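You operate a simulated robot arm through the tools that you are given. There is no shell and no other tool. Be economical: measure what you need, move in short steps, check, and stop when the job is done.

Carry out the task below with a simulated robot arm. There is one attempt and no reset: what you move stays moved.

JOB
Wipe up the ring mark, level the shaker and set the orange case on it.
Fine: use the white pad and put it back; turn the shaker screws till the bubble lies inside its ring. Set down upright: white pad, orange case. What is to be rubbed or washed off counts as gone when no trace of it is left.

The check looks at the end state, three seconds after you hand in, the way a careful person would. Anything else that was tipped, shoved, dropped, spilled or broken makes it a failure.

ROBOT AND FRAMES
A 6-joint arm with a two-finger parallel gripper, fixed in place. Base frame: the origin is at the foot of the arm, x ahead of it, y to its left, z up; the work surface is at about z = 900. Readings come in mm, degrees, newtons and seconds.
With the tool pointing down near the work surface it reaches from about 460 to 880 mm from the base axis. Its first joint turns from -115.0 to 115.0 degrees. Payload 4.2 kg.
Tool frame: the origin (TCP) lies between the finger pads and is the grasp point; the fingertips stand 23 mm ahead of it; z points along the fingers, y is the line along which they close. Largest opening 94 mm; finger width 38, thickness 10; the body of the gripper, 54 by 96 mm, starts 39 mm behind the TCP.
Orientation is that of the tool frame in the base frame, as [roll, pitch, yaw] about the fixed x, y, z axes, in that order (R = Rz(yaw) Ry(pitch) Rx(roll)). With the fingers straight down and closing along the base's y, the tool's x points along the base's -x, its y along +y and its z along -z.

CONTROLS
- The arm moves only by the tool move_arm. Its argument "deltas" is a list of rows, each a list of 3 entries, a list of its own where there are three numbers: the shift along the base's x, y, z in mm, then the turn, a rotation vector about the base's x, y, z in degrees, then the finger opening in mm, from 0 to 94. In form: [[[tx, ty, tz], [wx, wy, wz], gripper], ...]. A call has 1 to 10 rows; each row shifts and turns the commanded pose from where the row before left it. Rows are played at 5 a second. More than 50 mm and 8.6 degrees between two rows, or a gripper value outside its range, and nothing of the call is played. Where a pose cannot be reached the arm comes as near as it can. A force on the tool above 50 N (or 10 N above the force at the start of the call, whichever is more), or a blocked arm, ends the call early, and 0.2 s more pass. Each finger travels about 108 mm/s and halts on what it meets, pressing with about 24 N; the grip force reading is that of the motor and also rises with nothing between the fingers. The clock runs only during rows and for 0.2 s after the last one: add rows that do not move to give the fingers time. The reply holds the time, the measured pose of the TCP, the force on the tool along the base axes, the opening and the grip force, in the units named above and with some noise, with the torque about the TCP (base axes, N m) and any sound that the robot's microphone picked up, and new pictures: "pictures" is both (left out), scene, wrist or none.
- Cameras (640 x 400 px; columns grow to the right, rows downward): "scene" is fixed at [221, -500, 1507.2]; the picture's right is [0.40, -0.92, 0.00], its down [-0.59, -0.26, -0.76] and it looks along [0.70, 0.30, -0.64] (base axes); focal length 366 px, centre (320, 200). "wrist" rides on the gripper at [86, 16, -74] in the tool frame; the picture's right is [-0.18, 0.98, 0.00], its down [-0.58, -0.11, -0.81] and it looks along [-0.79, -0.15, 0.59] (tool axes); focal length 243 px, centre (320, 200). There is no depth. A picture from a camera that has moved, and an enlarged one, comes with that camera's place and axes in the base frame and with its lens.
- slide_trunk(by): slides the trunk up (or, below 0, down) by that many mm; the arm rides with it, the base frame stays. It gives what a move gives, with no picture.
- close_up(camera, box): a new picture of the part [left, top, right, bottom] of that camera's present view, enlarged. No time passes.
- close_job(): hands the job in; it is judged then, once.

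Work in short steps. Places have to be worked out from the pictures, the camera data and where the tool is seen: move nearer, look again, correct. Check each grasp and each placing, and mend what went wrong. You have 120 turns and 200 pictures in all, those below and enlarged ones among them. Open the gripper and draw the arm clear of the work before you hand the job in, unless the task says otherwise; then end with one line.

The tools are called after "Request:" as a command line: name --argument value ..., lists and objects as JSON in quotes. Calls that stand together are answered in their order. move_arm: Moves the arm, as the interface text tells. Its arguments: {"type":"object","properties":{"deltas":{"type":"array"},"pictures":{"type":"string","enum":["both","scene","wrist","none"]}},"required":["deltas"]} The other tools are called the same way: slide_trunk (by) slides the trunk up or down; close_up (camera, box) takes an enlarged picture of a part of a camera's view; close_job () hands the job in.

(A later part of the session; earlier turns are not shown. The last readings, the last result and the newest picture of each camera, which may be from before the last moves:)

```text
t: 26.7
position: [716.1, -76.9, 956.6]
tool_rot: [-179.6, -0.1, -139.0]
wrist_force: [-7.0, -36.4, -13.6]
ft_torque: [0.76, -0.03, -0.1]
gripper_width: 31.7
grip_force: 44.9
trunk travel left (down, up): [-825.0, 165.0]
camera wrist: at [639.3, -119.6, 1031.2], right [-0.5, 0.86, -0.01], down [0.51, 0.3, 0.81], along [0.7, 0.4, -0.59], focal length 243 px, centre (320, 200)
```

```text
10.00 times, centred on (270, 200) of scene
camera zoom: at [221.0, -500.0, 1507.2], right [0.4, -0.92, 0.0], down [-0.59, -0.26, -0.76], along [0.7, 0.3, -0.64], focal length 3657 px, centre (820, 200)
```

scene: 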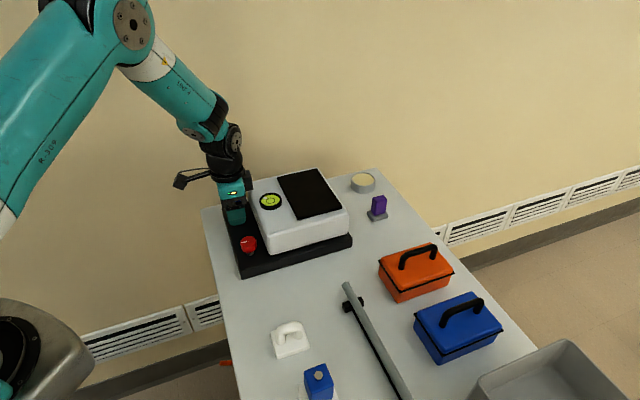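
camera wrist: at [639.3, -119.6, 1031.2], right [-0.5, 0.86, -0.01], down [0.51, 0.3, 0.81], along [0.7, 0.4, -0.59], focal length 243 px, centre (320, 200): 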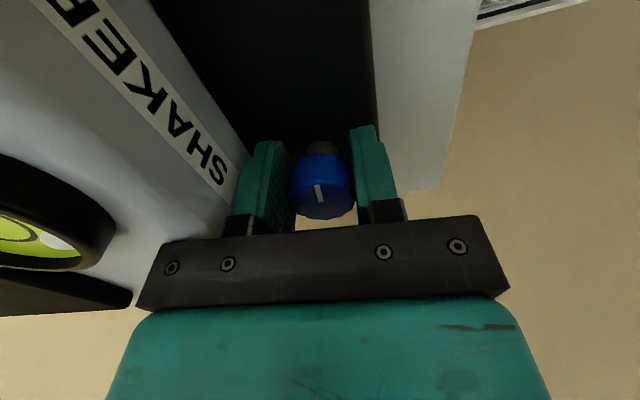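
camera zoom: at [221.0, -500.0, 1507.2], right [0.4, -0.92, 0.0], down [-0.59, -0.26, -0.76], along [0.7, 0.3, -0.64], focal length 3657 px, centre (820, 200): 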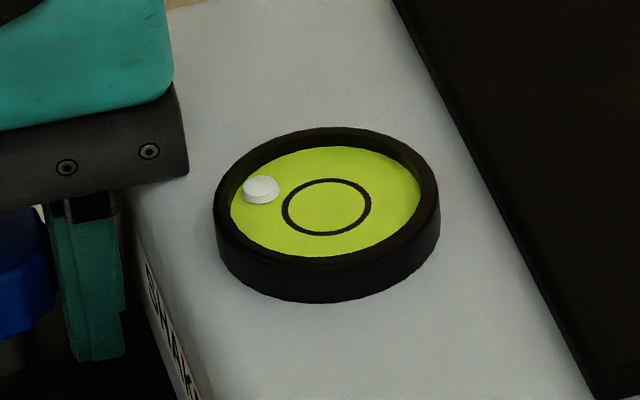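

I've turned 88° in all, and the bubble keeps swinging along the rim away from the blue side, so counter-clockwise looks right. The side loads suggest the knob axis is nearer (718,-78). I'll release, rise, rotate back and regrip centred.

Request:
move_arm --deltas '[[[0, 0, 0], [0, 0, 0], 42], [[0, 0, 0], [0, 0, 0], 42], [[0, 0, 20], [0, 0, 0], 42], [[0, 0, 15], [0, 0, -8], 50], [[0, 0, 0], [0, 0, -8], 55], [[0, 0, 0], [0, 0, -8], 55], [[0, 0, 0], [0, 0, -8], 55], [[0, 0, 0], [0, 0, -8], 55], [[0, 0, 0], [0, 0, -8], 55], [[0, 0, 0], [0, 0, -8], 55]]' --pictures "none"

Request:
move_arm --deltas '[[[0, 0, 0], [0, 0, -8], 55], [[0, 0, 0], [0, 0, -8], 55], [[0, 0, 0], [0, 0, -8], 55], [[0, 0, 0], [0, 0, -8], 55], [[0, 0, 0], [0, 0, -8], 55], [[0, 0, 0], [0, 0, -8], 55], [[0, 0, 0], [0, 0, -8], 55], [[0, 0, 0], [0, 0, 0], 55]]'

Request:
close_up --camera "scene" --box '[200, 160, 328, 240]'

```text
t: 28.9
position: [717.2, -72.7, 990.6]
tool_rot: [-179.9, 0.0, 164.8]
wrist_force: [-4.1, 17.8, 1.9]
ft_torque: [-0.09, 0.0, 0.0]
gripper_width: 48.0
grip_force: 0.1
trunk travel left (down, up): [-825.0, 165.0]
```

```text
t: 30.7
position: [717.7, -72.4, 991.4]
tool_rot: [-179.9, 0.1, 109.0]
wrist_force: [0.3, -0.5, 0.2]
ft_torque: [-0.01, 0.02, 0.03]
gripper_width: 55.1
grip_force: 0.0
trunk travel left (down, up): [-825.0, 165.0]
camera wrist: at [703.6, 16.6, 1066.0], right [0.99, 0.15, 0.0], down [0.09, -0.58, 0.81], along [0.12, -0.8, -0.59], focal length 243 px, centre (320, 200)
```

scene: 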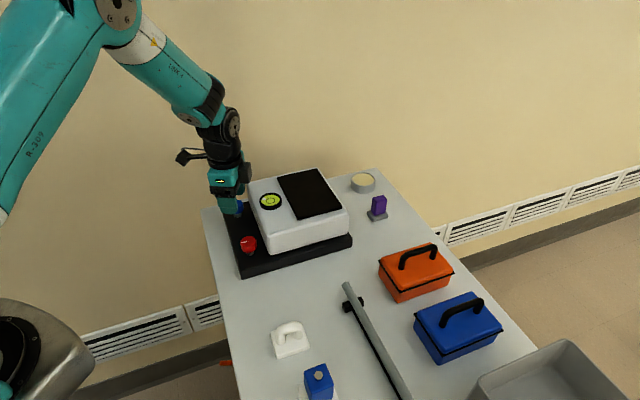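
wrist: 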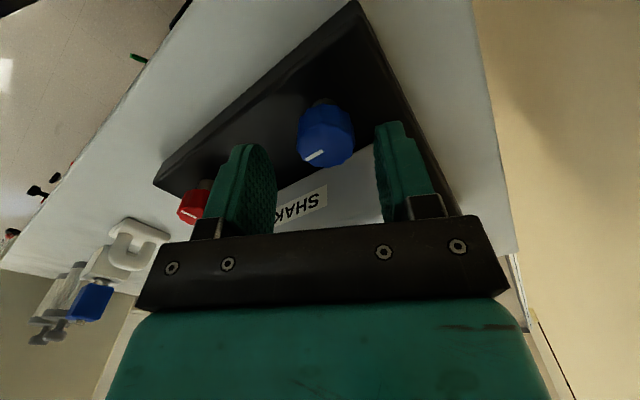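

```text
5.00 times, centred on (264, 200) of scene
camera zoom: at [221.0, -500.0, 1507.2], right [0.4, -0.92, 0.0], down [-0.59, -0.26, -0.76], along [0.7, 0.3, -0.64], focal length 1829 px, centre (600, 200)
```

zoom: 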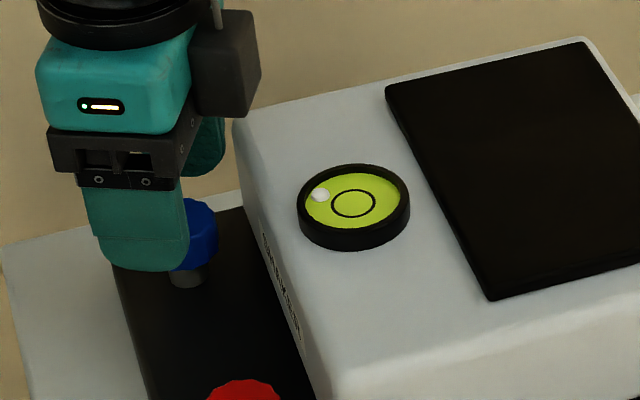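

I'll shift (+2,-3), descend and regrip.

Request:
move_arm --deltas '[[[2, -3, -12], [0, 0, 0], 55], [[0, 0, -12], [0, 0, 0], 55], [[0, 0, -11], [0, 0, 0], 55], [[0, 0, 0], [0, 0, 0], 40], [[0, 0, 0], [0, 0, 0], 25], [[0, 0, 0], [0, 0, 0], 25], [[0, 0, 0], [0, 0, 0], 25]]' --pictures "wrist"

```text
t: 32.3
position: [721.4, -76.6, 955.3]
tool_rot: [-180.0, 0.0, 109.2]
wrist_force: [14.4, 9.0, -7.8]
ft_torque: [0.04, -1.16, 0.18]
gripper_width: 31.7
grip_force: 45.1
trunk travel left (down, up): [-825.0, 165.0]
camera wrist: at [707.3, 12.5, 1031.1], right [0.99, 0.15, 0.0], down [0.09, -0.58, 0.81], along [0.12, -0.8, -0.59], focal length 243 px, centre (320, 200)
```

wrist: 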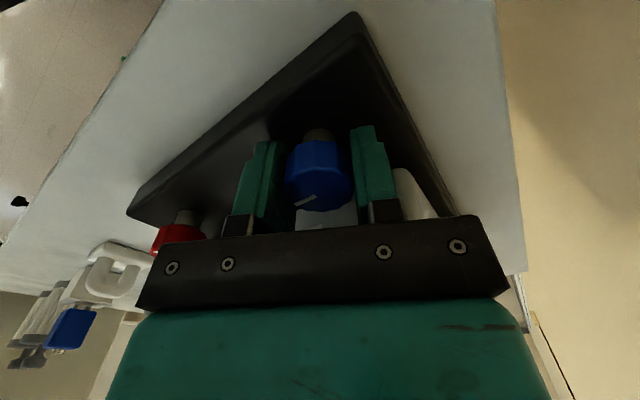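

Some side load toward +x remains, so I'll shift 1.2 mm and turn 72° counter-clockwise.

Request:
move_arm --deltas '[[[1.2, 0.5, 0], [0, 0, 0], 25], [[0, 0, 0], [0, 0, 8], 25], [[0, 0, 0], [0, 0, 8], 25], [[0, 0, 0], [0, 0, 8], 25], [[0, 0, 0], [0, 0, 8], 25], [[0, 0, 0], [0, 0, 8], 25], [[0, 0, 0], [0, 0, 8], 25], [[0, 0, 0], [0, 0, 8], 25], [[0, 0, 0], [0, 0, 8], 25], [[0, 0, 0], [0, 0, 8], 25]]' --pictures "none"

Request:
close_up --camera "scene" --box '[238, 180, 302, 220]'

```text
t: 34.5
position: [717.0, -74.8, 957.5]
tool_rot: [-179.9, -0.5, -178.6]
wrist_force: [-8.2, 18.3, 3.9]
ft_torque: [0.2, 0.09, -0.07]
gripper_width: 31.8
grip_force: 29.5
trunk travel left (down, up): [-825.0, 165.0]
```

```text
10.00 times, centred on (270, 200) of scene
camera zoom: at [221.0, -500.0, 1507.2], right [0.4, -0.92, 0.0], down [-0.59, -0.26, -0.76], along [0.7, 0.3, -0.64], focal length 3657 px, centre (820, 200)
```

zoom: 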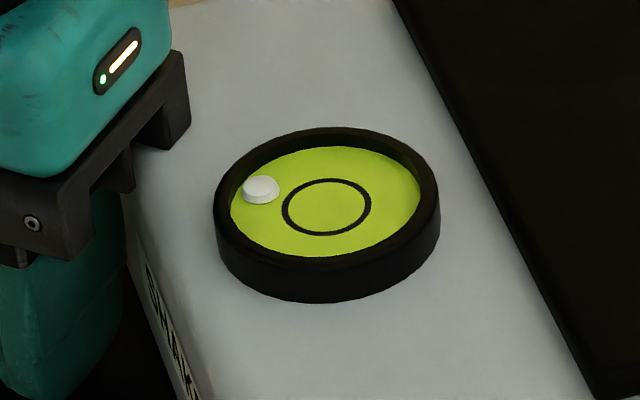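

The bubble barely moved, so I'll check whether the knob actually turned.

Request:
close_up --camera "wrist" --box '[220, 100, 420, 225]'

```text
3.20 times, centred on (320, 162) of wrist
camera zoom: at [629.5, -58.3, 1031.8], right [0.16, 0.99, 0.0], down [0.59, -0.09, 0.8], along [0.79, -0.13, -0.6], focal length 776 px, centre (320, 320)
```

zoom: 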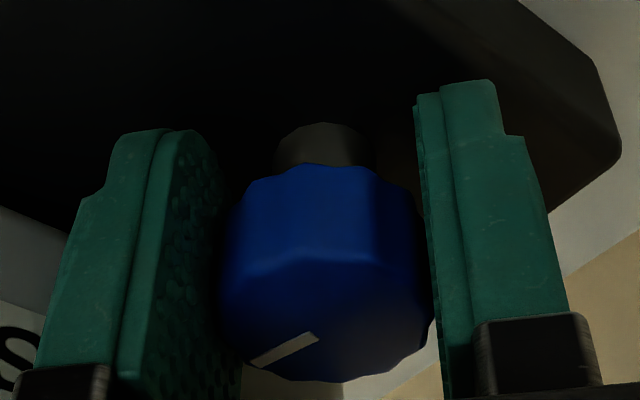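

The knob did turn. The bubble's direction is converging toward the blue corner, so counter-clockwise raises that corner, which is wrong. I'll turn clockwise instead.

Request:
move_arm --deltas '[[[0, 0, 0], [0, 0, -8], 25], [[0, 0, 0], [0, 0, -8], 25], [[0, 0, 0], [0, 0, -8], 25], [[0, 0, 0], [0, 0, -8], 25], [[0, 0, 0], [0, 0, -8], 25], [[0, 0, 0], [0, 0, -8], 25], [[0, 0, 0], [0, 0, -8], 25], [[0, 0, 0], [0, 0, -8], 25], [[0, 0, 0], [0, 0, -8], 25], [[0, 0, 0], [0, 0, -8], 25]]' --pictures "none"

Request:
move_arm --deltas '[[[0, 0, 0], [0, 0, -8], 25], [[0, 0, 0], [0, 0, -8], 25], [[0, 0, 0], [0, 0, -8], 25], [[0, 0, 0], [0, 0, -8], 25], [[0, 0, 0], [0, 0, -8], 25], [[0, 0, 0], [0, 0, -8], 25], [[0, 0, 0], [0, 0, 0], 25]]' --pictures "wrist"

Request:
close_up --camera "scene" --box '[238, 180, 302, 220]'

```text
t: 36.7
position: [720.0, -71.1, 956.7]
tool_rot: [-179.9, -0.4, 101.4]
wrist_force: [-6.8, 35.0, -26.0]
ft_torque: [0.26, -0.31, 0.04]
gripper_width: 32.3
grip_force: 44.8
trunk travel left (down, up): [-825.0, 165.0]
```

```text
t: 38.3
position: [722.8, -72.8, 956.6]
tool_rot: [-179.7, -0.2, 53.2]
wrist_force: [17.5, 28.5, -10.0]
ft_torque: [0.58, -0.61, -0.01]
gripper_width: 30.7
grip_force: 45.5
trunk travel left (down, up): [-825.0, 165.0]
camera wrist: at [785.5, -11.7, 1032.8], right [0.68, -0.74, 0.0], down [-0.44, -0.41, 0.8], along [-0.59, -0.54, -0.6], focal length 243 px, centre (320, 200)
```

wrist: 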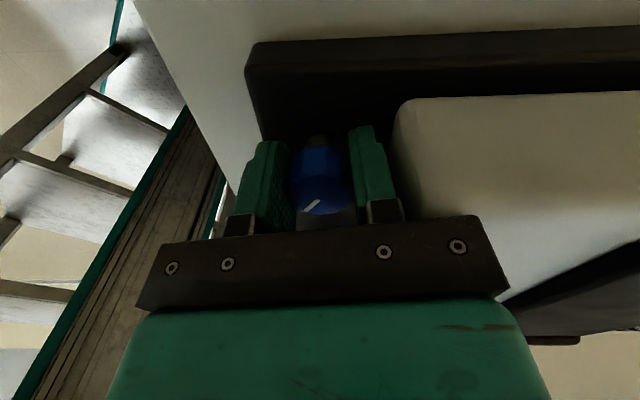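

```text
10.00 times, centred on (270, 200) of scene
camera zoom: at [221.0, -500.0, 1507.2], right [0.4, -0.92, 0.0], down [-0.59, -0.26, -0.76], along [0.7, 0.3, -0.64], focal length 3657 px, centre (820, 200)
```

zoom: 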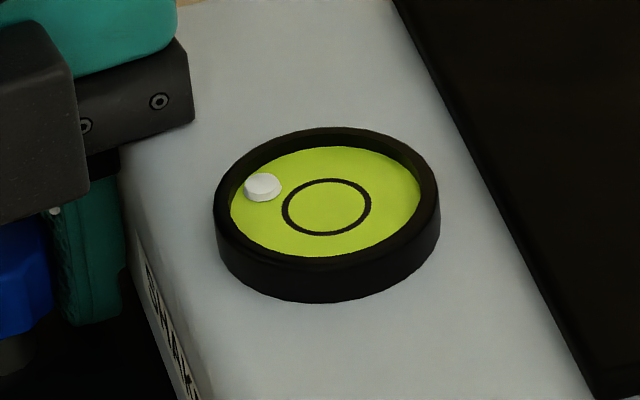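

The net turn is now +32°, and the bubble is tracking back as predicted. I'll release, rotate back to about yaw 160 and regrip at (720,-75) for a longer clockwise turn.

Request:
move_arm --deltas '[[[0, 0, 0], [0, 0, 0], 42], [[0, 0, 0], [0, 0, 0], 42], [[0, 0, 20], [0, 0, 0], 42], [[0, 0, 15], [0, 0, 8], 50], [[0, 0, 0], [0, 0, 8], 55], [[0, 0, 0], [0, 0, 8], 55], [[0, 0, 0], [0, 0, 8], 55], [[0, 0, 0], [0, 0, 8], 55], [[0, 0, 0], [0, 0, 8], 55], [[0, 0, 0], [0, 0, 8], 55]]' --pictures "none"

Request:
move_arm --deltas '[[[0, 0, 0], [0, 0, 8], 55], [[0, 0, 0], [0, 0, 8], 55], [[0, 0, 0], [0, 0, 8], 55], [[0, 0, 0], [0, 0, 8], 55], [[0, 0, 0], [0, 0, 8], 55], [[0, 0, 0], [0, 0, 8], 55], [[0, 0, 0], [0, 0, 0], 55]]' --pictures "wrist"

```text
t: 39.2
position: [715.8, -72.7, 977.3]
tool_rot: [-179.2, 0.2, 56.5]
wrist_force: [-10.3, 21.7, -12.3]
ft_torque: [-2.08, -3.0, -2.51]
gripper_width: 40.6
grip_force: 0.0
trunk travel left (down, up): [-825.0, 165.0]
stopped in row 4: the force on the tool passed its limit at 70 N (the readings are from after the stop); the commanded pose is now the measured one
```

```text
t: 39.7
position: [717.0, -75.9, 976.8]
tool_rot: [179.9, 0.3, 59.7]
wrist_force: [-23.9, 40.7, -12.6]
ft_torque: [-5.24, -8.8, -10.17]
gripper_width: 36.9
grip_force: 0.1
trunk travel left (down, up): [-825.0, 165.0]
stopped in row 2: the force on the tool passed its limit at 61 N (the readings are from after the stop); the commanded pose is now the measured one
camera wrist: at [773.1, -6.6, 1051.3], right [0.76, -0.65, 0.0], down [-0.39, -0.44, 0.81], along [-0.53, -0.61, -0.59], focal length 243 px, centre (320, 200)
```

wrist: 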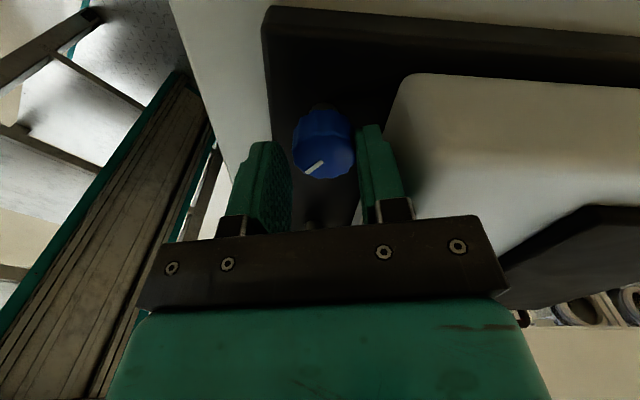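

Something on the gripper is pressing the shaker's side, with force along -u. I'll back off in that direction while rising.

Request:
move_arm --deltas '[[[-3, 3, 0], [0, 0, 0], 36], [[-3, 3, 10], [0, 0, 0], 36], [[0, 0, 20], [0, 0, 0], 36], [[0, 0, 30], [0, 0, 0], 36], [[0, 0, 0], [0, 0, 0], 36]]'

Request:
close_up --camera "scene" --box '[200, 160, 400, 285]'

```text
t: 40.2
position: [716.2, -74.2, 976.3]
tool_rot: [179.6, 0.0, 59.5]
wrist_force: [15.4, 24.7, -36.8]
ft_torque: [-2.04, -3.4, -4.52]
gripper_width: 36.1
grip_force: 0.1
trunk travel left (down, up): [-825.0, 165.0]
stopped in row 2: the force on the tool passed its limit at 72 N (the readings are from after the stop); the commanded pose is now the measured one
camera wrist: at [773.3, -6.4, 1051.9], right [0.75, -0.66, 0.01], down [-0.4, -0.44, 0.8], along [-0.53, -0.61, -0.59], focal length 243 px, centre (320, 200)
```

scene: 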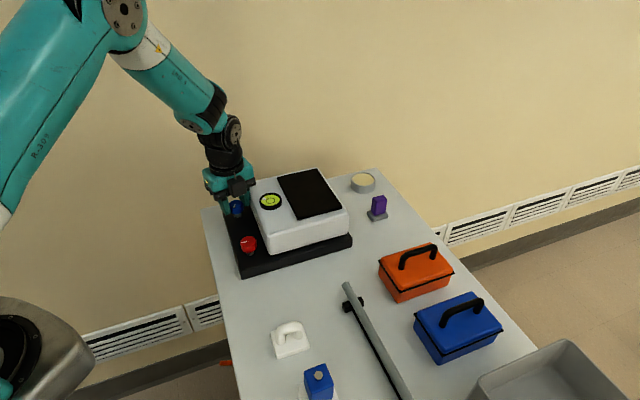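
wrist: 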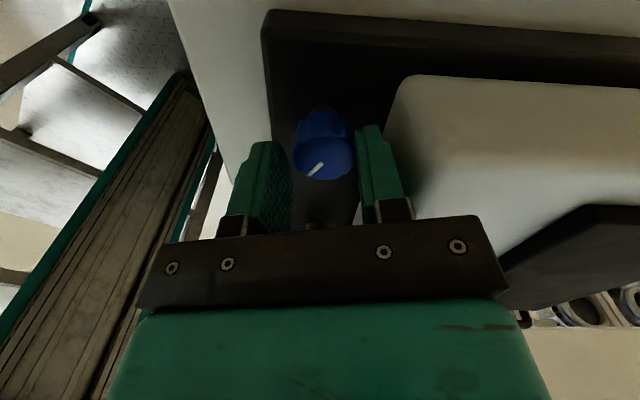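

```text
3.20 times, centred on (300, 222) of scene
camera zoom: at [221.0, -500.0, 1507.2], right [0.4, -0.92, 0.0], down [-0.59, -0.26, -0.76], along [0.7, 0.3, -0.64], focal length 1170 px, centre (384, 128)
```

zoom: 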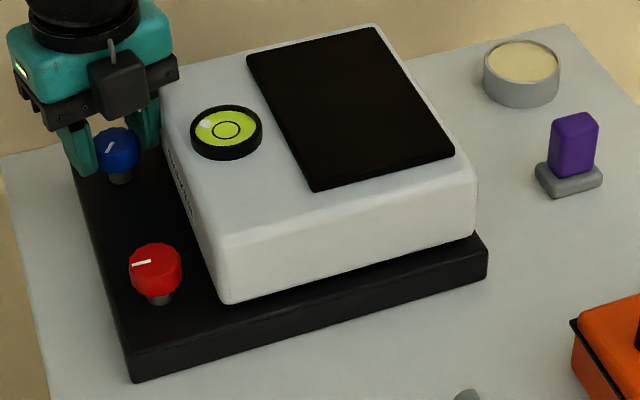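

The fingertips are still level with the knob top, and the inner finger is probably wedged between knob and body. I'll recentre by 2 mm and rise in small steps.

Request:
move_arm --deltas '[[[1.4, -1.5, 0], [0, 0, 0], 37], [[0, 0, 3], [0, 0, 0], 37], [[0, 0, 5], [0, 0, 0], 37], [[0, 0, 8], [0, 0, 0], 37]]' --pictures "none"

```text
t: 40.6
position: [717.9, -73.7, 976.1]
tool_rot: [179.6, -0.4, 59.4]
wrist_force: [11.4, 26.9, -28.5]
ft_torque: [-1.94, -2.44, -3.12]
gripper_width: 34.7
grip_force: 0.1
trunk travel left (down, up): [-825.0, 165.0]
stopped in row 2: the force on the tool passed its limit at 59 N (the readings are from after the stop); the commanded pose is now the measured one
```

The torque pattern looks like a couple, with the inner finger wedged between knob and body after the counter-clockwise rotation. I'll undo that rotation so the finger lies parallel to the body face.

Request:
move_arm --deltas '[[[0, 0, 0], [0, 0, -3], 36], [[0, 0, 0], [0, 0, -3], 36], [[0, 0, 0], [0, 0, -3], 36], [[0, 0, 0], [0, 0, -3], 36], [[0, 0, 0], [0, 0, 0], 36]]' --pictures "wrist"

```text
t: 41.8
position: [717.0, -77.1, 978.7]
tool_rot: [179.5, -0.2, 47.5]
wrist_force: [1.3, 0.3, 0.5]
ft_torque: [-0.02, -0.01, 0.01]
gripper_width: 36.0
grip_force: 0.0
trunk travel left (down, up): [-825.0, 165.0]
camera wrist: at [785.6, -22.7, 1053.8], right [0.6, -0.8, 0.01], down [-0.48, -0.35, 0.8], along [-0.64, -0.48, -0.59], focal length 243 px, centre (320, 200)
```

wrist: 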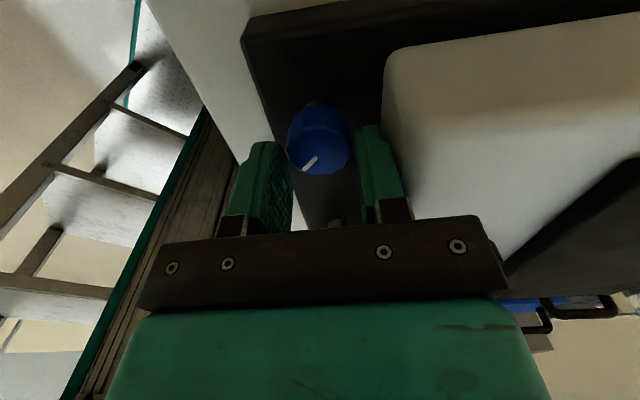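

Freed, with forces at zero. I'll rise straight up and check the shaker.

Request:
move_arm --deltas '[[[0, 0, 8], [0, 0, 0], 36], [[0, 0, 12], [0, 0, 0], 36], [[0, 0, 20], [0, 0, 0], 36], [[0, 0, 0], [0, 0, 0], 36]]' --pictures "wrist"

Request:
close_up --camera "scene" --box '[200, 160, 400, 285]'

```text
t: 42.8
position: [715.4, -79.6, 1019.4]
tool_rot: [179.7, -0.2, 47.5]
wrist_force: [0.6, -0.2, 0.1]
ft_torque: [0.02, -0.02, 0.02]
gripper_width: 35.9
grip_force: 0.0
trunk travel left (down, up): [-825.0, 165.0]
camera wrist: at [784.6, -24.9, 1094.7], right [0.6, -0.8, 0.0], down [-0.48, -0.35, 0.8], along [-0.64, -0.49, -0.59], focal length 243 px, centre (320, 200)
```

wrist: 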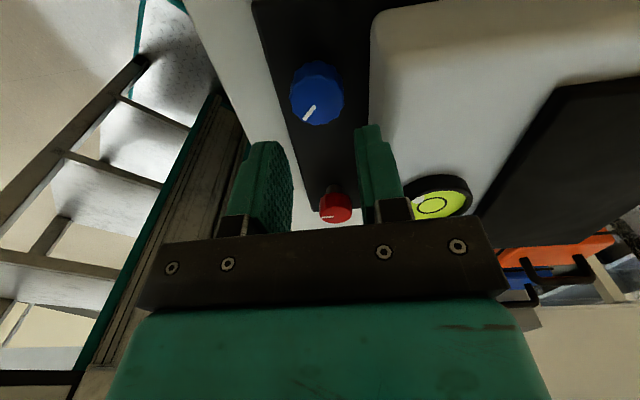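

```text
3.20 times, centred on (300, 222) of scene
camera zoom: at [221.0, -500.0, 1507.2], right [0.4, -0.92, 0.0], down [-0.59, -0.26, -0.76], along [0.7, 0.3, -0.64], focal length 1170 px, centre (384, 128)
```

zoom: 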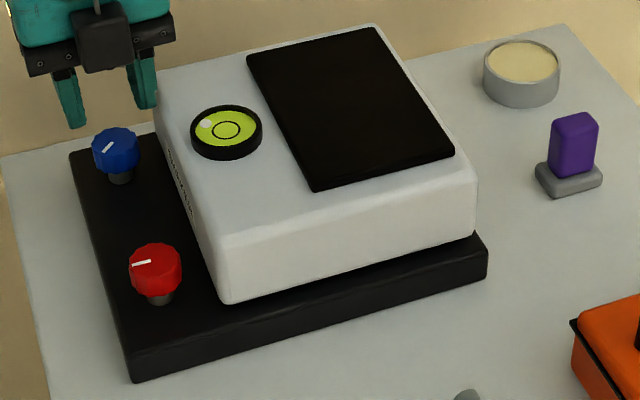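

The shaker is unmoved and the gripper is free. Combining the views, the knob axis is at about (718.7,-73.5). I'll rotate to yaw 157 at height before regripping.

Request:
move_arm --deltas '[[[3.3, 6.1, 0], [0, 0, 8], 45], [[0, 0, 0], [0, 0, 8], 55], [[0, 0, 0], [0, 0, 8], 55], [[0, 0, 0], [0, 0, 8], 55], [[0, 0, 0], [0, 0, 8], 55], [[0, 0, 0], [0, 0, 8], 55], [[0, 0, 0], [0, 0, 8], 55], [[0, 0, 0], [0, 0, 8], 55], [[0, 0, 0], [0, 0, 8], 55], [[0, 0, 0], [0, 0, 8], 55]]' --pictures "none"

Request:
move_arm --deltas '[[[0, 0, 0], [0, 0, 8], 55], [[0, 0, 0], [0, 0, 8], 55], [[0, 0, 0], [0, 0, 8], 55], [[0, 0, 0], [0, 0, 6], 55], [[0, 0, 0], [0.3, 0, 0], 55], [[0, 0, 0], [0, 0, 0], 55]]' --pictures "wrist"

```text
t: 45.0
position: [718.9, -71.5, 1019.8]
tool_rot: [179.8, -0.3, 127.7]
wrist_force: [0.3, 0.3, 0.9]
ft_torque: [0.03, -0.04, -0.02]
gripper_width: 54.9
grip_force: 0.1
trunk travel left (down, up): [-825.0, 165.0]
```

```text
t: 46.4
position: [719.0, -71.0, 1019.5]
tool_rot: [179.4, -0.3, 157.6]
wrist_force: [-0.2, 0.0, 0.2]
ft_torque: [0.0, -0.01, 0.0]
gripper_width: 55.0
grip_force: 0.1
trunk travel left (down, up): [-825.0, 165.0]
camera wrist: at [645.1, -22.6, 1094.4], right [0.55, 0.84, 0.01], down [0.5, -0.33, 0.8], along [0.68, -0.43, -0.6], focal length 243 px, centre (320, 200)
```

wrist: 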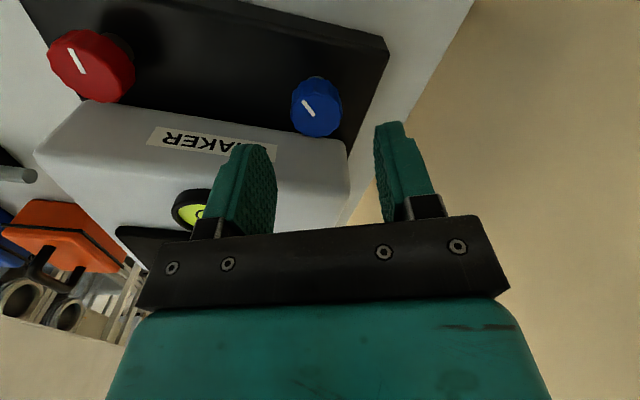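

Good centring. I'll shift -2 in y, descend and grip.

Request:
move_arm --deltas '[[[0, -2, -20], [0.3, 0.2, 0], 55], [[0, 0, -20], [0, 0, 0], 55], [[0, 0, -14], [0, 0, 0], 55], [[0, 0, -9], [0, 0, 0], 55], [[0, 0, 0], [0, 0, 0], 40], [[0, 0, 0], [0, 0, 0], 26], [[0, 0, 0], [0, 0, 0], 26], [[0, 0, 0], [0, 0, 0], 26]]' --pictures "none"

```text
t: 47.0
position: [721.9, -74.6, 998.0]
tool_rot: [179.2, 0.0, 157.3]
wrist_force: [-16.3, 6.9, 38.1]
ft_torque: [-1.71, -0.04, -0.68]
gripper_width: 54.9
grip_force: 0.0
trunk travel left (down, up): [-825.0, 165.0]
stopped in row 2: the force on the tool passed its limit at 65 N (the readings are from after the stop); the commanded pose is now the measured one
```

The finger corner landed on the shaker's top edge, so the body face is only about 32 mm from the knob axis. I'll rise, go to yaw 153 with a 42 mm opening, and keep turns within about ±28° of yaw 133.

Request:
move_arm --deltas '[[[0, 0, 15], [0.5, 0, -4], 42], [[-2, 0.5, 5], [0.3, 0, 0], 42], [[0, 0, 0], [0, 0, 0], 42]]' --pictures "wrist"

Request:
close_up --camera "scene" --box '[200, 160, 400, 285]'

```text
t: 47.8
position: [722.1, -73.7, 1012.7]
tool_rot: [178.4, -0.5, 153.3]
wrist_force: [-0.8, 0.4, 1.6]
ft_torque: [-0.03, 0.0, -0.01]
gripper_width: 41.7
grip_force: 0.1
trunk travel left (down, up): [-825.0, 165.0]
camera wrist: at [650.3, -21.4, 1089.2], right [0.61, 0.8, 0.03], down [0.47, -0.38, 0.8], along [0.65, -0.47, -0.6], focal length 243 px, centre (320, 200)
```

wrist: 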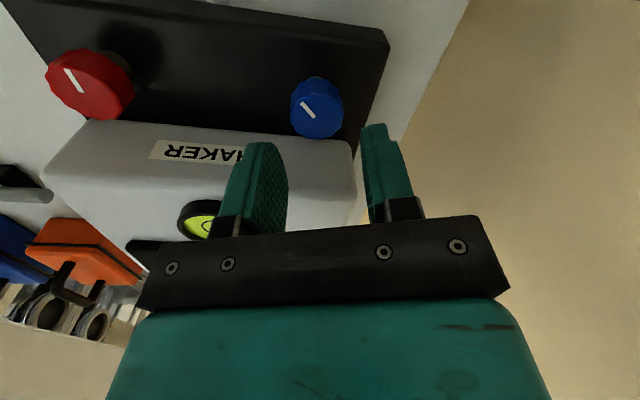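

```text
3.20 times, centred on (300, 222) of scene
camera zoom: at [221.0, -500.0, 1507.2], right [0.4, -0.92, 0.0], down [-0.59, -0.26, -0.76], along [0.7, 0.3, -0.64], focal length 1170 px, centre (384, 128)
```

zoom: 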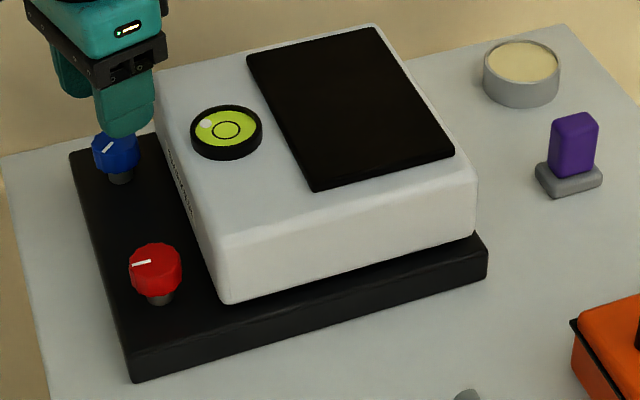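

I'll fix the small roll error I introduced, shift -2.5 in x, and descend with a 44 mm opening.

Request:
move_arm --deltas '[[[-2.5, 0, -5], [-1.65, 0.27, 0], 44], [[0, 0, -15], [0, 0, 0], 44], [[0, 0, -15], [0, 0, 0], 44], [[0, 0, -12], [0, 0, 0], 44], [[0, 0, -9], [0, 0, 0], 44], [[0, 0, 0], [0, 0, 0], 44]]' --pictures "wrist"

```text
t: 49.2
position: [719.9, -75.0, 956.7]
tool_rot: [180.0, 0.1, 153.4]
wrist_force: [0.2, 0.3, 1.1]
ft_torque: [-0.02, -0.01, -0.02]
gripper_width: 44.2
grip_force: 0.0
trunk travel left (down, up): [-825.0, 165.0]
camera wrist: at [648.8, -19.9, 1031.2], right [0.61, 0.8, 0.0], down [0.47, -0.36, 0.81], along [0.64, -0.49, -0.59], focal length 243 px, centre (320, 200)
```

wrist: 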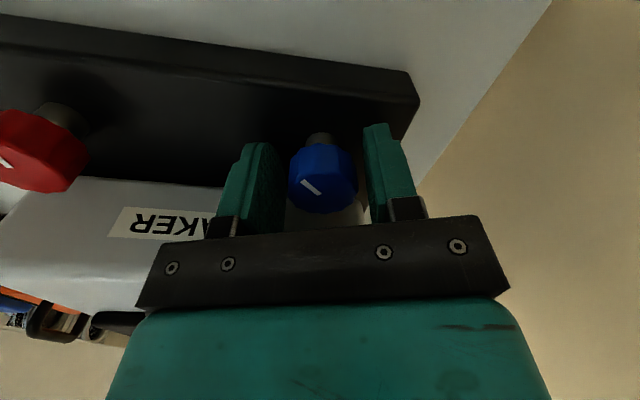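

The knob is well centred. I'll close and turn 48° clockwise.

Request:
move_arm --deltas '[[[0, 0, 0], [0, 0, 0], 34], [[0, 0, 0], [0, 0, 0], 26], [[0, 0, 0], [0, 0, 0], 26], [[0, 0, 0], [0, 0, -8], 26], [[0, 0, 0], [0, 0, -8], 26], [[0, 0, 0], [0, 0, -8], 26], [[0, 0, 0], [0, 0, -8], 26], [[0, 0, 0], [0, 0, -8], 26], [[0, 0, 0], [0, 0, -8], 26], [[0, 0, 0], [0, 0, 0], 26]]' --pictures "none"

Request:
close_up --camera "scene" --box '[238, 180, 302, 220]'

```text
t: 51.4
position: [720.8, -74.1, 956.7]
tool_rot: [179.8, 0.1, 105.3]
wrist_force: [26.1, 17.4, -11.8]
ft_torque: [-0.01, -0.01, 0.01]
gripper_width: 31.6
grip_force: 44.8
trunk travel left (down, up): [-825.0, 165.0]
```

```text
10.00 times, centred on (270, 200) of scene
camera zoom: at [221.0, -500.0, 1507.2], right [0.4, -0.92, 0.0], down [-0.59, -0.26, -0.76], along [0.7, 0.3, -0.64], focal length 3657 px, centre (820, 200)
```

zoom: 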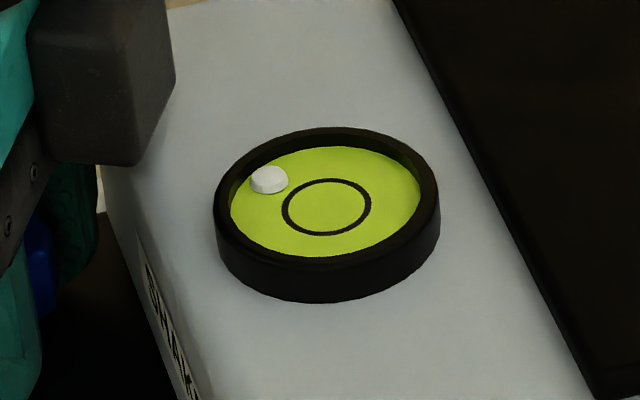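

The net turn is about -16° and the bubble is back at its starting direction. I'll release, rise, rotate back, and repeat.

Request:
move_arm --deltas '[[[0, 0, 0], [0, 0, 0], 40], [[0, 0, 0], [0, 0, 0], 40], [[0, 0, 25], [0, 0, 0], 40], [[0, 0, 30], [0, 0, 0], 42], [[0, 0, 0], [0, 0, 8], 44], [[0, 0, 0], [0, 0, 8], 44], [[0, 0, 0], [0, 0, 8], 44], [[0, 0, 0], [0, 0, 8], 44], [[0, 0, 0], [0, 0, 8], 44], [[0, 0, 0], [0, 0, 8], 44]]' --pictures "none"

Request:
move_arm --deltas '[[[1.2, 0.8, -15], [0, 0, 0], 44], [[0, 0, -15], [0, 0, 0], 44], [[0, 0, -15], [0, 0, 0], 44], [[0, 0, -10], [0, 0, 0], 44], [[0, 0, 0], [0, 0, 0], 44]]' --pictures "wrist"

```text
t: 53.6
position: [717.4, -75.0, 1014.2]
tool_rot: [180.0, 0.0, 153.5]
wrist_force: [-0.1, 0.2, 0.7]
ft_torque: [0.0, 0.02, -0.02]
gripper_width: 43.8
grip_force: 0.2
trunk travel left (down, up): [-825.0, 165.0]
```

```text
t: 54.8
position: [720.1, -72.8, 957.6]
tool_rot: [-180.0, 0.0, 153.4]
wrist_force: [0.2, 0.4, -0.2]
ft_torque: [0.01, 0.0, -0.02]
gripper_width: 43.7
grip_force: 0.0
trunk travel left (down, up): [-825.0, 165.0]
camera wrist: at [648.4, -18.1, 1033.1], right [0.61, 0.8, 0.0], down [0.47, -0.36, 0.81], along [0.64, -0.49, -0.59], focal length 243 px, centre (320, 200)
```

wrist: 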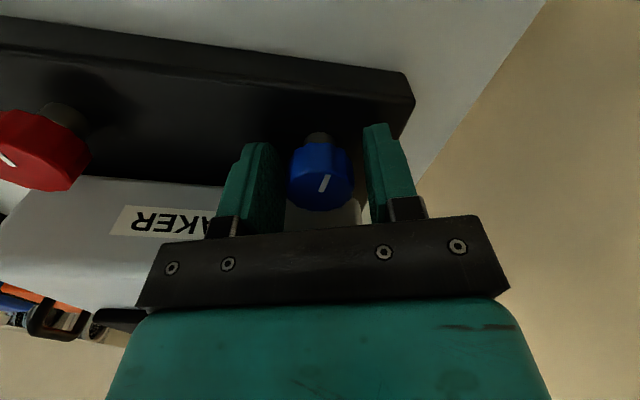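

Clean regrasp position. I'll grip and turn another 48° clockwise.

Request:
move_arm --deltas '[[[0, 0, 0], [0, 0, 0], 34], [[0, 0, 0], [0, 0, 0], 26], [[0, 0, 0], [0, 0, 0], 26], [[0, 0, 0], [0, 0, -8], 26], [[0, 0, 0], [0, 0, -8], 26], [[0, 0, 0], [0, 0, -8], 26], [[0, 0, 0], [0, 0, -8], 26], [[0, 0, 0], [0, 0, -8], 26], [[0, 0, 0], [0, 0, -8], 26], [[0, 0, 0], [0, 0, 0], 26]]' --pictures "none"

Request:
close_up --camera "scene" --box '[238, 180, 302, 220]'

```text
t: 57.0
position: [720.8, -72.2, 958.5]
tool_rot: [179.9, 0.1, 105.4]
wrist_force: [0.1, 11.1, 16.3]
ft_torque: [-0.22, 0.57, -0.02]
gripper_width: 31.8
grip_force: 44.4
trunk travel left (down, up): [-825.0, 165.0]
```

```text
10.00 times, centred on (270, 200) of scene
camera zoom: at [221.0, -500.0, 1507.2], right [0.4, -0.92, 0.0], down [-0.59, -0.26, -0.76], along [0.7, 0.3, -0.64], focal length 3657 px, centre (820, 200)
```

zoom: 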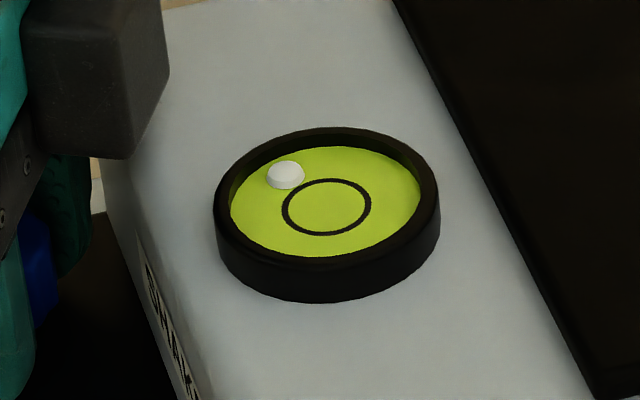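

The bubble has come off the rim. One more 48° clockwise stroke on blue should give a clean gradient.

Request:
move_arm --deltas '[[[0, 0, 0], [0, 0, 0], 40], [[0, 0, 0], [0, 0, 0], 40], [[0, 0, 25], [0, 0, 0], 40], [[0, 0, 30], [0, 0, 0], 42], [[0, 0, 0], [0, 0, 8], 44], [[0, 0, 0], [0, 0, 8], 44], [[0, 0, 0], [0, 0, 8], 44], [[0, 0, 0], [0, 0, 8], 44], [[0, 0, 0], [0, 0, 8], 44], [[0, 0, 0], [0, 0, 8], 44]]' --pictures "none"

Request:
move_arm --deltas '[[[0, 0, -15], [0, 0, 0], 44], [[0, 0, -15], [0, 0, 0], 44], [[0, 0, -15], [0, 0, 0], 44], [[0, 0, -10], [0, 0, 0], 44], [[0, 0, 0], [0, 0, 0], 44]]' --pictures "wrist"

Request:
move_arm --deltas '[[[0, 0, 0], [0, 0, 0], 34], [[0, 0, 0], [0, 0, 0], 26], [[0, 0, 0], [0, 0, 0], 26], [[0, 0, 0], [0, 0, -8], 26], [[0, 0, 0], [0, 0, -8], 26], [[0, 0, 0], [0, 0, -8], 26], [[0, 0, 0], [0, 0, -8], 26], [[0, 0, 0], [0, 0, -8], 26], [[0, 0, 0], [0, 0, -8], 26], [[0, 0, 0], [0, 0, 0], 26]]' --pictures "none"

Request:
close_up --camera "scene" --box '[238, 180, 302, 220]'

```text
t: 59.2
position: [719.4, -73.1, 1012.4]
tool_rot: [-180.0, 0.0, 153.5]
wrist_force: [0.5, 0.3, -0.5]
ft_torque: [0.03, -0.02, 0.02]
gripper_width: 44.0
grip_force: 0.1
trunk travel left (down, up): [-825.0, 165.0]
```

```text
t: 60.4
position: [720.2, -74.3, 957.7]
tool_rot: [179.9, -0.1, 153.4]
wrist_force: [0.7, -0.2, 0.8]
ft_torque: [0.01, 0.02, 0.01]
gripper_width: 44.0
grip_force: 0.1
trunk travel left (down, up): [-825.0, 165.0]
camera wrist: at [649.4, -19.2, 1031.9], right [0.61, 0.8, 0.0], down [0.47, -0.36, 0.81], along [0.64, -0.49, -0.59], focal length 243 px, centre (320, 200)
```

wrist: 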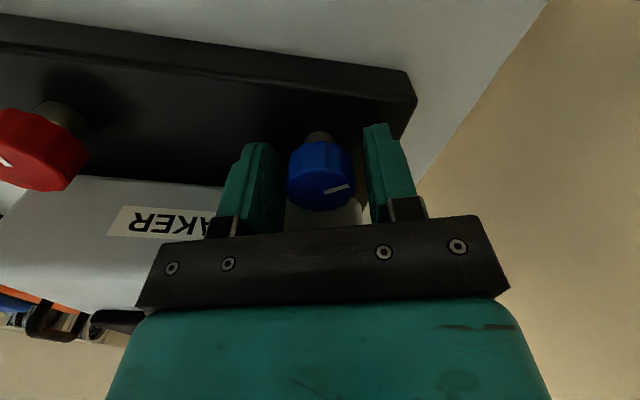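

```text
t: 62.6
position: [720.3, -73.6, 956.5]
tool_rot: [179.9, -0.1, 105.3]
wrist_force: [7.2, -2.8, -4.4]
ft_torque: [-0.24, 0.24, -0.02]
gripper_width: 31.0
grip_force: 45.3
trunk travel left (down, up): [-825.0, 165.0]
```

```text
10.00 times, centred on (270, 200) of scene
camera zoom: at [221.0, -500.0, 1507.2], right [0.4, -0.92, 0.0], down [-0.59, -0.26, -0.76], along [0.7, 0.3, -0.64], focal length 3657 px, centre (820, 200)
```

zoom: 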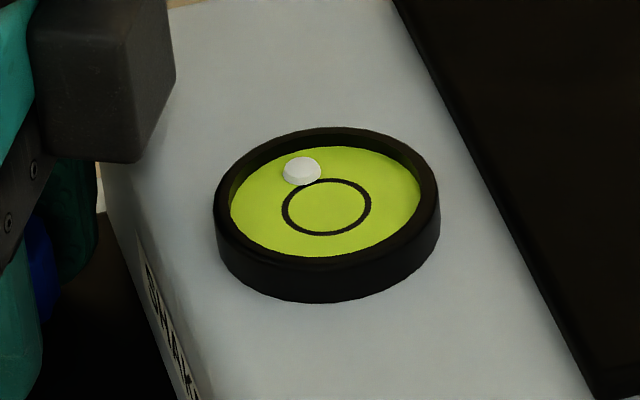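

Blue moves the bubble purely along u, about 17 px per 48°, and nearly all the remaining error is along n. I'll release and go to the red knob, at about (632,-161), with yaw 133.

Request:
move_arm --deltas '[[[0, 0, 0], [0, 0, 0], 40], [[0, 0, 0], [0, 0, 0], 40], [[0, 0, 25], [0, 0, 0], 40], [[0, 0, 30], [0, 0, 0], 42], [[0, 0, 0], [0, 0, 7], 44], [[0, 0, 0], [0, 0, 7], 44], [[-29, -29, 0], [0, 0, 7], 48], [[-29, -29, 0], [0, 0, 7], 48], [[-29, -29, 0], [0, 0, 0], 48], [[0, 0, 0], [0, 0, 0], 48]]'

Request:
close_up --camera "scene" --box '[200, 180, 328, 260]'

```text
t: 64.8
position: [632.6, -159.6, 1011.4]
tool_rot: [-180.0, 0.0, 133.4]
wrist_force: [-0.6, -0.3, 0.2]
ft_torque: [-0.02, 0.0, -0.01]
gripper_width: 48.0
grip_force: 0.1
trunk travel left (down, up): [-825.0, 165.0]
camera wrist: at [582.1, -85.0, 1085.9], right [0.84, 0.54, 0.0], down [0.32, -0.5, 0.81], along [0.44, -0.68, -0.59], focal length 243 px, centre (320, 200)
```

scene: 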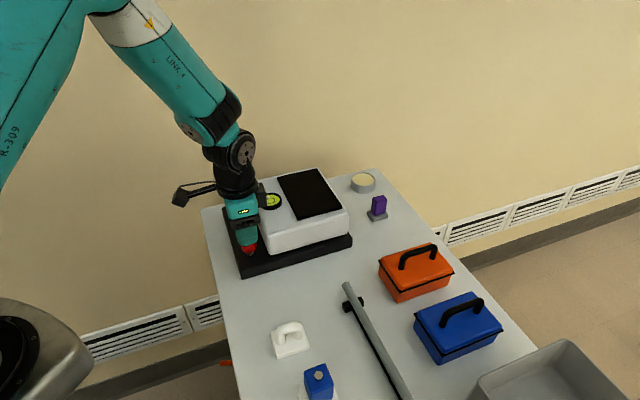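
wrist: 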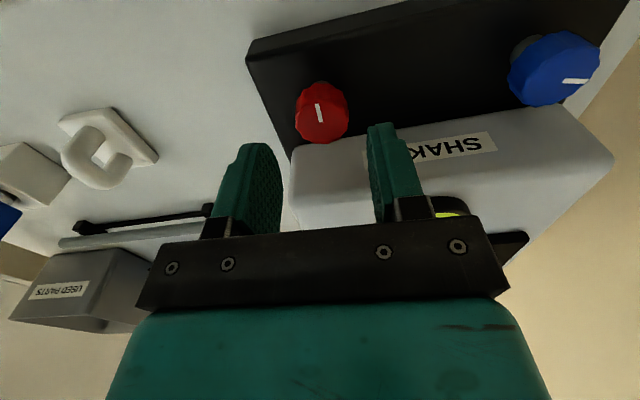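

```text
5.00 times, centred on (264, 220) of scene
camera zoom: at [221.0, -500.0, 1507.2], right [0.4, -0.92, 0.0], down [-0.59, -0.26, -0.76], along [0.7, 0.3, -0.64], focal length 1829 px, centre (600, 100)
```

zoom: 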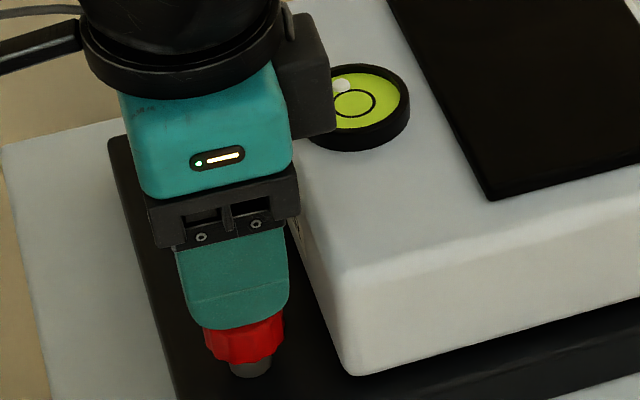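

I'm almost centred. I'll shift 1.5 mm along -n, descend, and check.

Request:
move_arm --deltas '[[[-1.3, -1.2, -15], [0, 0, 0], 48], [[0, 0, -15], [0, 0, 0], 48], [[0, 0, -15], [0, 0, 0], 48], [[0, 0, -9], [0, 0, 0], 48], [[0, 0, 0], [0, 0, 0], 48]]' --pictures "wrist"

```text
t: 66.0
position: [632.9, -162.1, 957.8]
tool_rot: [-180.0, -0.1, 133.4]
wrist_force: [0.4, -0.6, 0.0]
ft_torque: [-0.03, -0.01, -0.03]
gripper_width: 48.2
grip_force: 0.0
trunk travel left (down, up): [-825.0, 165.0]
camera wrist: at [583.1, -86.6, 1032.4], right [0.84, 0.54, 0.0], down [0.32, -0.5, 0.81], along [0.44, -0.68, -0.59], focal length 243 px, centre (320, 200)
```

wrist: 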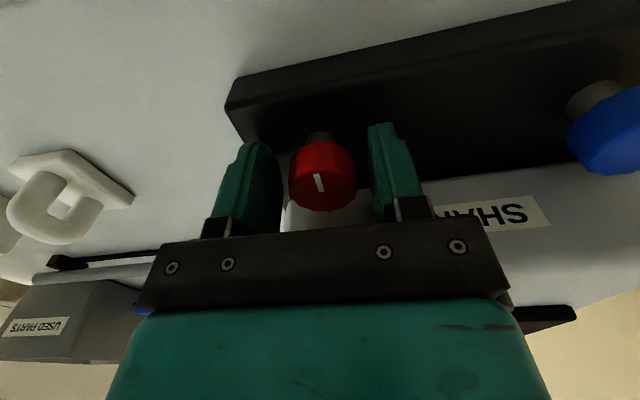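

Centred. I'll grip and test-turn red 24° clockwise.

Request:
move_arm --deltas '[[[-0.7, -0.7, 0], [0, 0, 0], 36], [[0, 0, 0], [0, 0, 0], 26], [[0, 0, 0], [0, 0, 0], 26], [[0, 0, 0], [0, 0, -8], 26], [[0, 0, 0], [0, 0, -8], 26], [[0, 0, 0], [0, 0, -8], 26], [[0, 0, 0], [0, 0, 0], 26]]' --pictures "none"

Request:
close_up --camera "scene" --box '[238, 180, 302, 220]'

```text
t: 67.6
position: [632.9, -160.6, 956.2]
tool_rot: [179.9, -0.2, 109.3]
wrist_force: [27.3, 21.7, -21.8]
ft_torque: [-0.98, -0.07, -0.01]
gripper_width: 32.0
grip_force: 44.6
trunk travel left (down, up): [-825.0, 165.0]
```

```text
10.00 times, centred on (270, 200) of scene
camera zoom: at [221.0, -500.0, 1507.2], right [0.4, -0.92, 0.0], down [-0.59, -0.26, -0.76], along [0.7, 0.3, -0.64], focal length 3657 px, centre (820, 200)
```

zoom: 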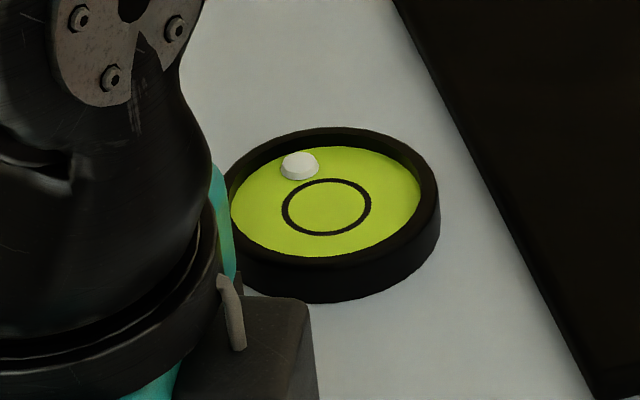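

Red clockwise moves the bubble away along +n, about 0.4 px per degree, so I need roughly 165° counter-clockwise. I'll turn now to yaw 157.

Request:
move_arm --deltas '[[[1.3, 1.1, 0], [0, 0, 8], 26], [[0, 0, 0], [0, 0, 8], 26], [[0, 0, 0], [0, 0, 8], 26], [[0, 0, 0], [0, 0, 8], 26], [[0, 0, 0], [0, 0, 8], 26], [[0, 0, 0], [0, 0, 8], 26], [[0, 0, 0], [0, 0, 0], 26]]' --pictures "none"

Request:
move_arm --deltas '[[[0, 0, 0], [0, 0, 0], 42], [[0, 0, 0], [0, 0, 0], 42], [[0, 0, 25], [0, 0, 0], 42], [[0, 0, 27], [0, 0, 0], 44], [[0, 0, 0], [0, 0, -8], 44], [[0, 0, 0], [0, 0, -8], 44], [[0, 0, 0], [0, 0, -8], 44], [[0, 0, 0], [0, 0, -8], 44], [[0, 0, 0], [0, 0, -8], 44], [[0, 0, 0], [0, 0, -8], 44]]' --pictures "none"

Request:
move_arm --deltas '[[[0, 0, -15], [0, 0, 0], 44], [[0, 0, -15], [0, 0, 0], 44], [[0, 0, -12], [0, 0, 0], 44], [[0, 0, -9], [0, 0, 0], 44], [[0, 0, 0], [0, 0, 0], 44]]' --pictures "wrist"

Request:
close_up --camera "scene" --box '[238, 180, 302, 220]'

```text
t: 69.2
position: [630.5, -161.3, 956.4]
tool_rot: [-179.9, -0.2, 157.4]
wrist_force: [5.9, 4.7, -19.1]
ft_torque: [0.83, 1.01, 0.04]
gripper_width: 31.9
grip_force: 45.3
trunk travel left (down, up): [-825.0, 165.0]
```

```text
t: 71.4
position: [631.9, -161.6, 1010.8]
tool_rot: [179.9, 0.0, 109.1]
wrist_force: [0.2, -0.1, 0.3]
ft_torque: [-0.03, 0.0, -0.02]
gripper_width: 44.0
grip_force: 0.0
trunk travel left (down, up): [-825.0, 165.0]
```

```text
t: 72.0
position: [637.1, -160.0, 995.3]
tool_rot: [179.1, 0.3, 109.6]
wrist_force: [-17.3, 15.5, 39.1]
ft_torque: [-0.29, -1.44, 0.38]
gripper_width: 39.2
grip_force: 0.0
trunk travel left (down, up): [-825.0, 165.0]
stopped in row 2: the force on the tool passed its limit at 74 N (the readings are from after the stop); the commanded pose is now the measured one
camera wrist: at [620.6, -71.8, 1070.3], right [0.99, 0.16, 0.02], down [0.08, -0.58, 0.81], along [0.14, -0.8, -0.59], focal length 243 px, centre (320, 200)
```

wrist: 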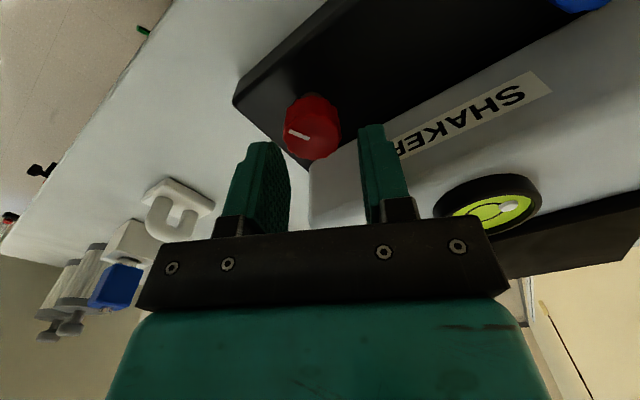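

```text
10.00 times, centred on (270, 200) of scene
camera zoom: at [221.0, -500.0, 1507.2], right [0.4, -0.92, 0.0], down [-0.59, -0.26, -0.76], along [0.7, 0.3, -0.64], focal length 3657 px, centre (820, 200)
```

zoom: 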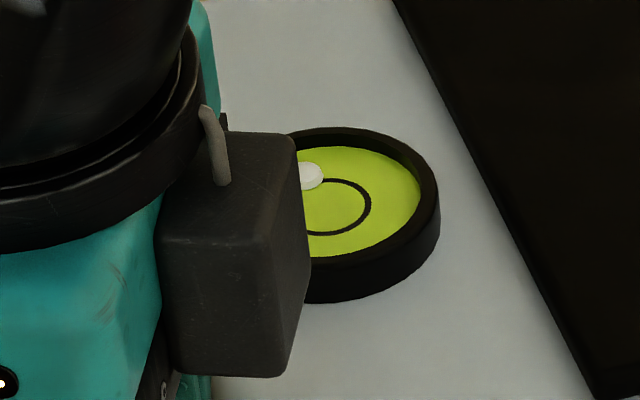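

The finger clipped the shaker's top edge again. I'll rise, straighten, move 2–3 mm away from the body, and approach at yaw 117.

Request:
move_arm --deltas '[[[0, 0, 12], [0, 0, 0], 42], [[-6, -0.5, 8], [0, 0.95, 7.5], 42], [[0, 0, 0], [0, 0, 0], 42]]' --pictures "wrist"

Request:
close_up --camera "scene" --box '[200, 160, 400, 285]'

```text
t: 72.8
position: [632.2, -161.0, 1011.8]
tool_rot: [-179.9, 0.0, 116.9]
wrist_force: [-0.3, 0.0, -0.4]
ft_torque: [-0.01, -0.02, 0.0]
gripper_width: 41.7
grip_force: 0.0
trunk travel left (down, up): [-825.0, 165.0]
camera wrist: at [606.5, -75.8, 1087.1], right [0.96, 0.28, 0.0], down [0.17, -0.57, 0.81], along [0.23, -0.77, -0.59], focal length 243 px, centre (320, 200)
```

wrist: 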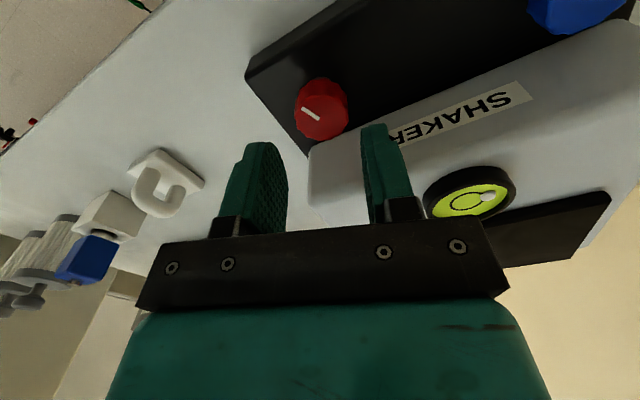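

```text
3.20 times, centred on (300, 222) of scene
camera zoom: at [221.0, -500.0, 1507.2], right [0.4, -0.92, 0.0], down [-0.59, -0.26, -0.76], along [0.7, 0.3, -0.64], focal length 1170 px, centre (384, 128)
```

zoom: 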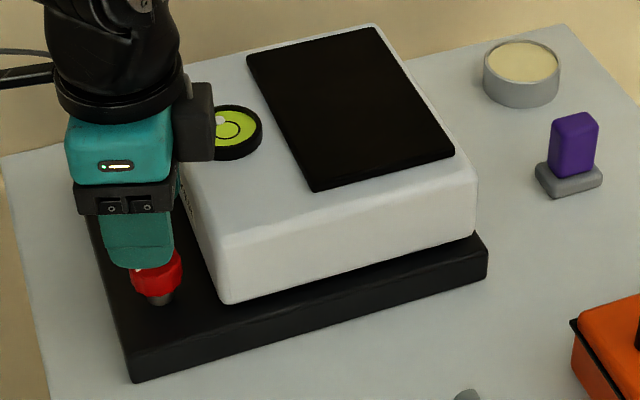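

Knob is about 3 mm off to -x. I'll shift and descend.

Request:
move_arm --deltas '[[[-3, -0.3, -15], [0, 0, 0], 42], [[0, 0, -15], [0, 0, 0], 42], [[0, 0, -15], [0, 0, 0], 42], [[0, 0, -9], [0, 0, 0], 42], [[0, 0, 0], [0, 0, 0], 42]]' --pictures "wrist"

```text
t: 74.0
position: [629.4, -160.9, 958.0]
tool_rot: [-179.9, 0.0, 117.0]
wrist_force: [0.8, -0.2, 0.4]
ft_torque: [0.01, 0.01, 0.03]
gripper_width: 42.1
grip_force: 0.1
trunk travel left (down, up): [-825.0, 165.0]
camera wrist: at [602.8, -75.6, 1032.5], right [0.96, 0.28, 0.0], down [0.17, -0.57, 0.81], along [0.22, -0.77, -0.59], focal length 243 px, centre (320, 200)
```

wrist: 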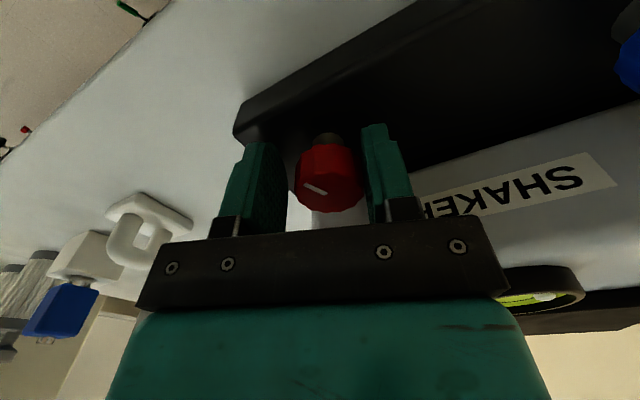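

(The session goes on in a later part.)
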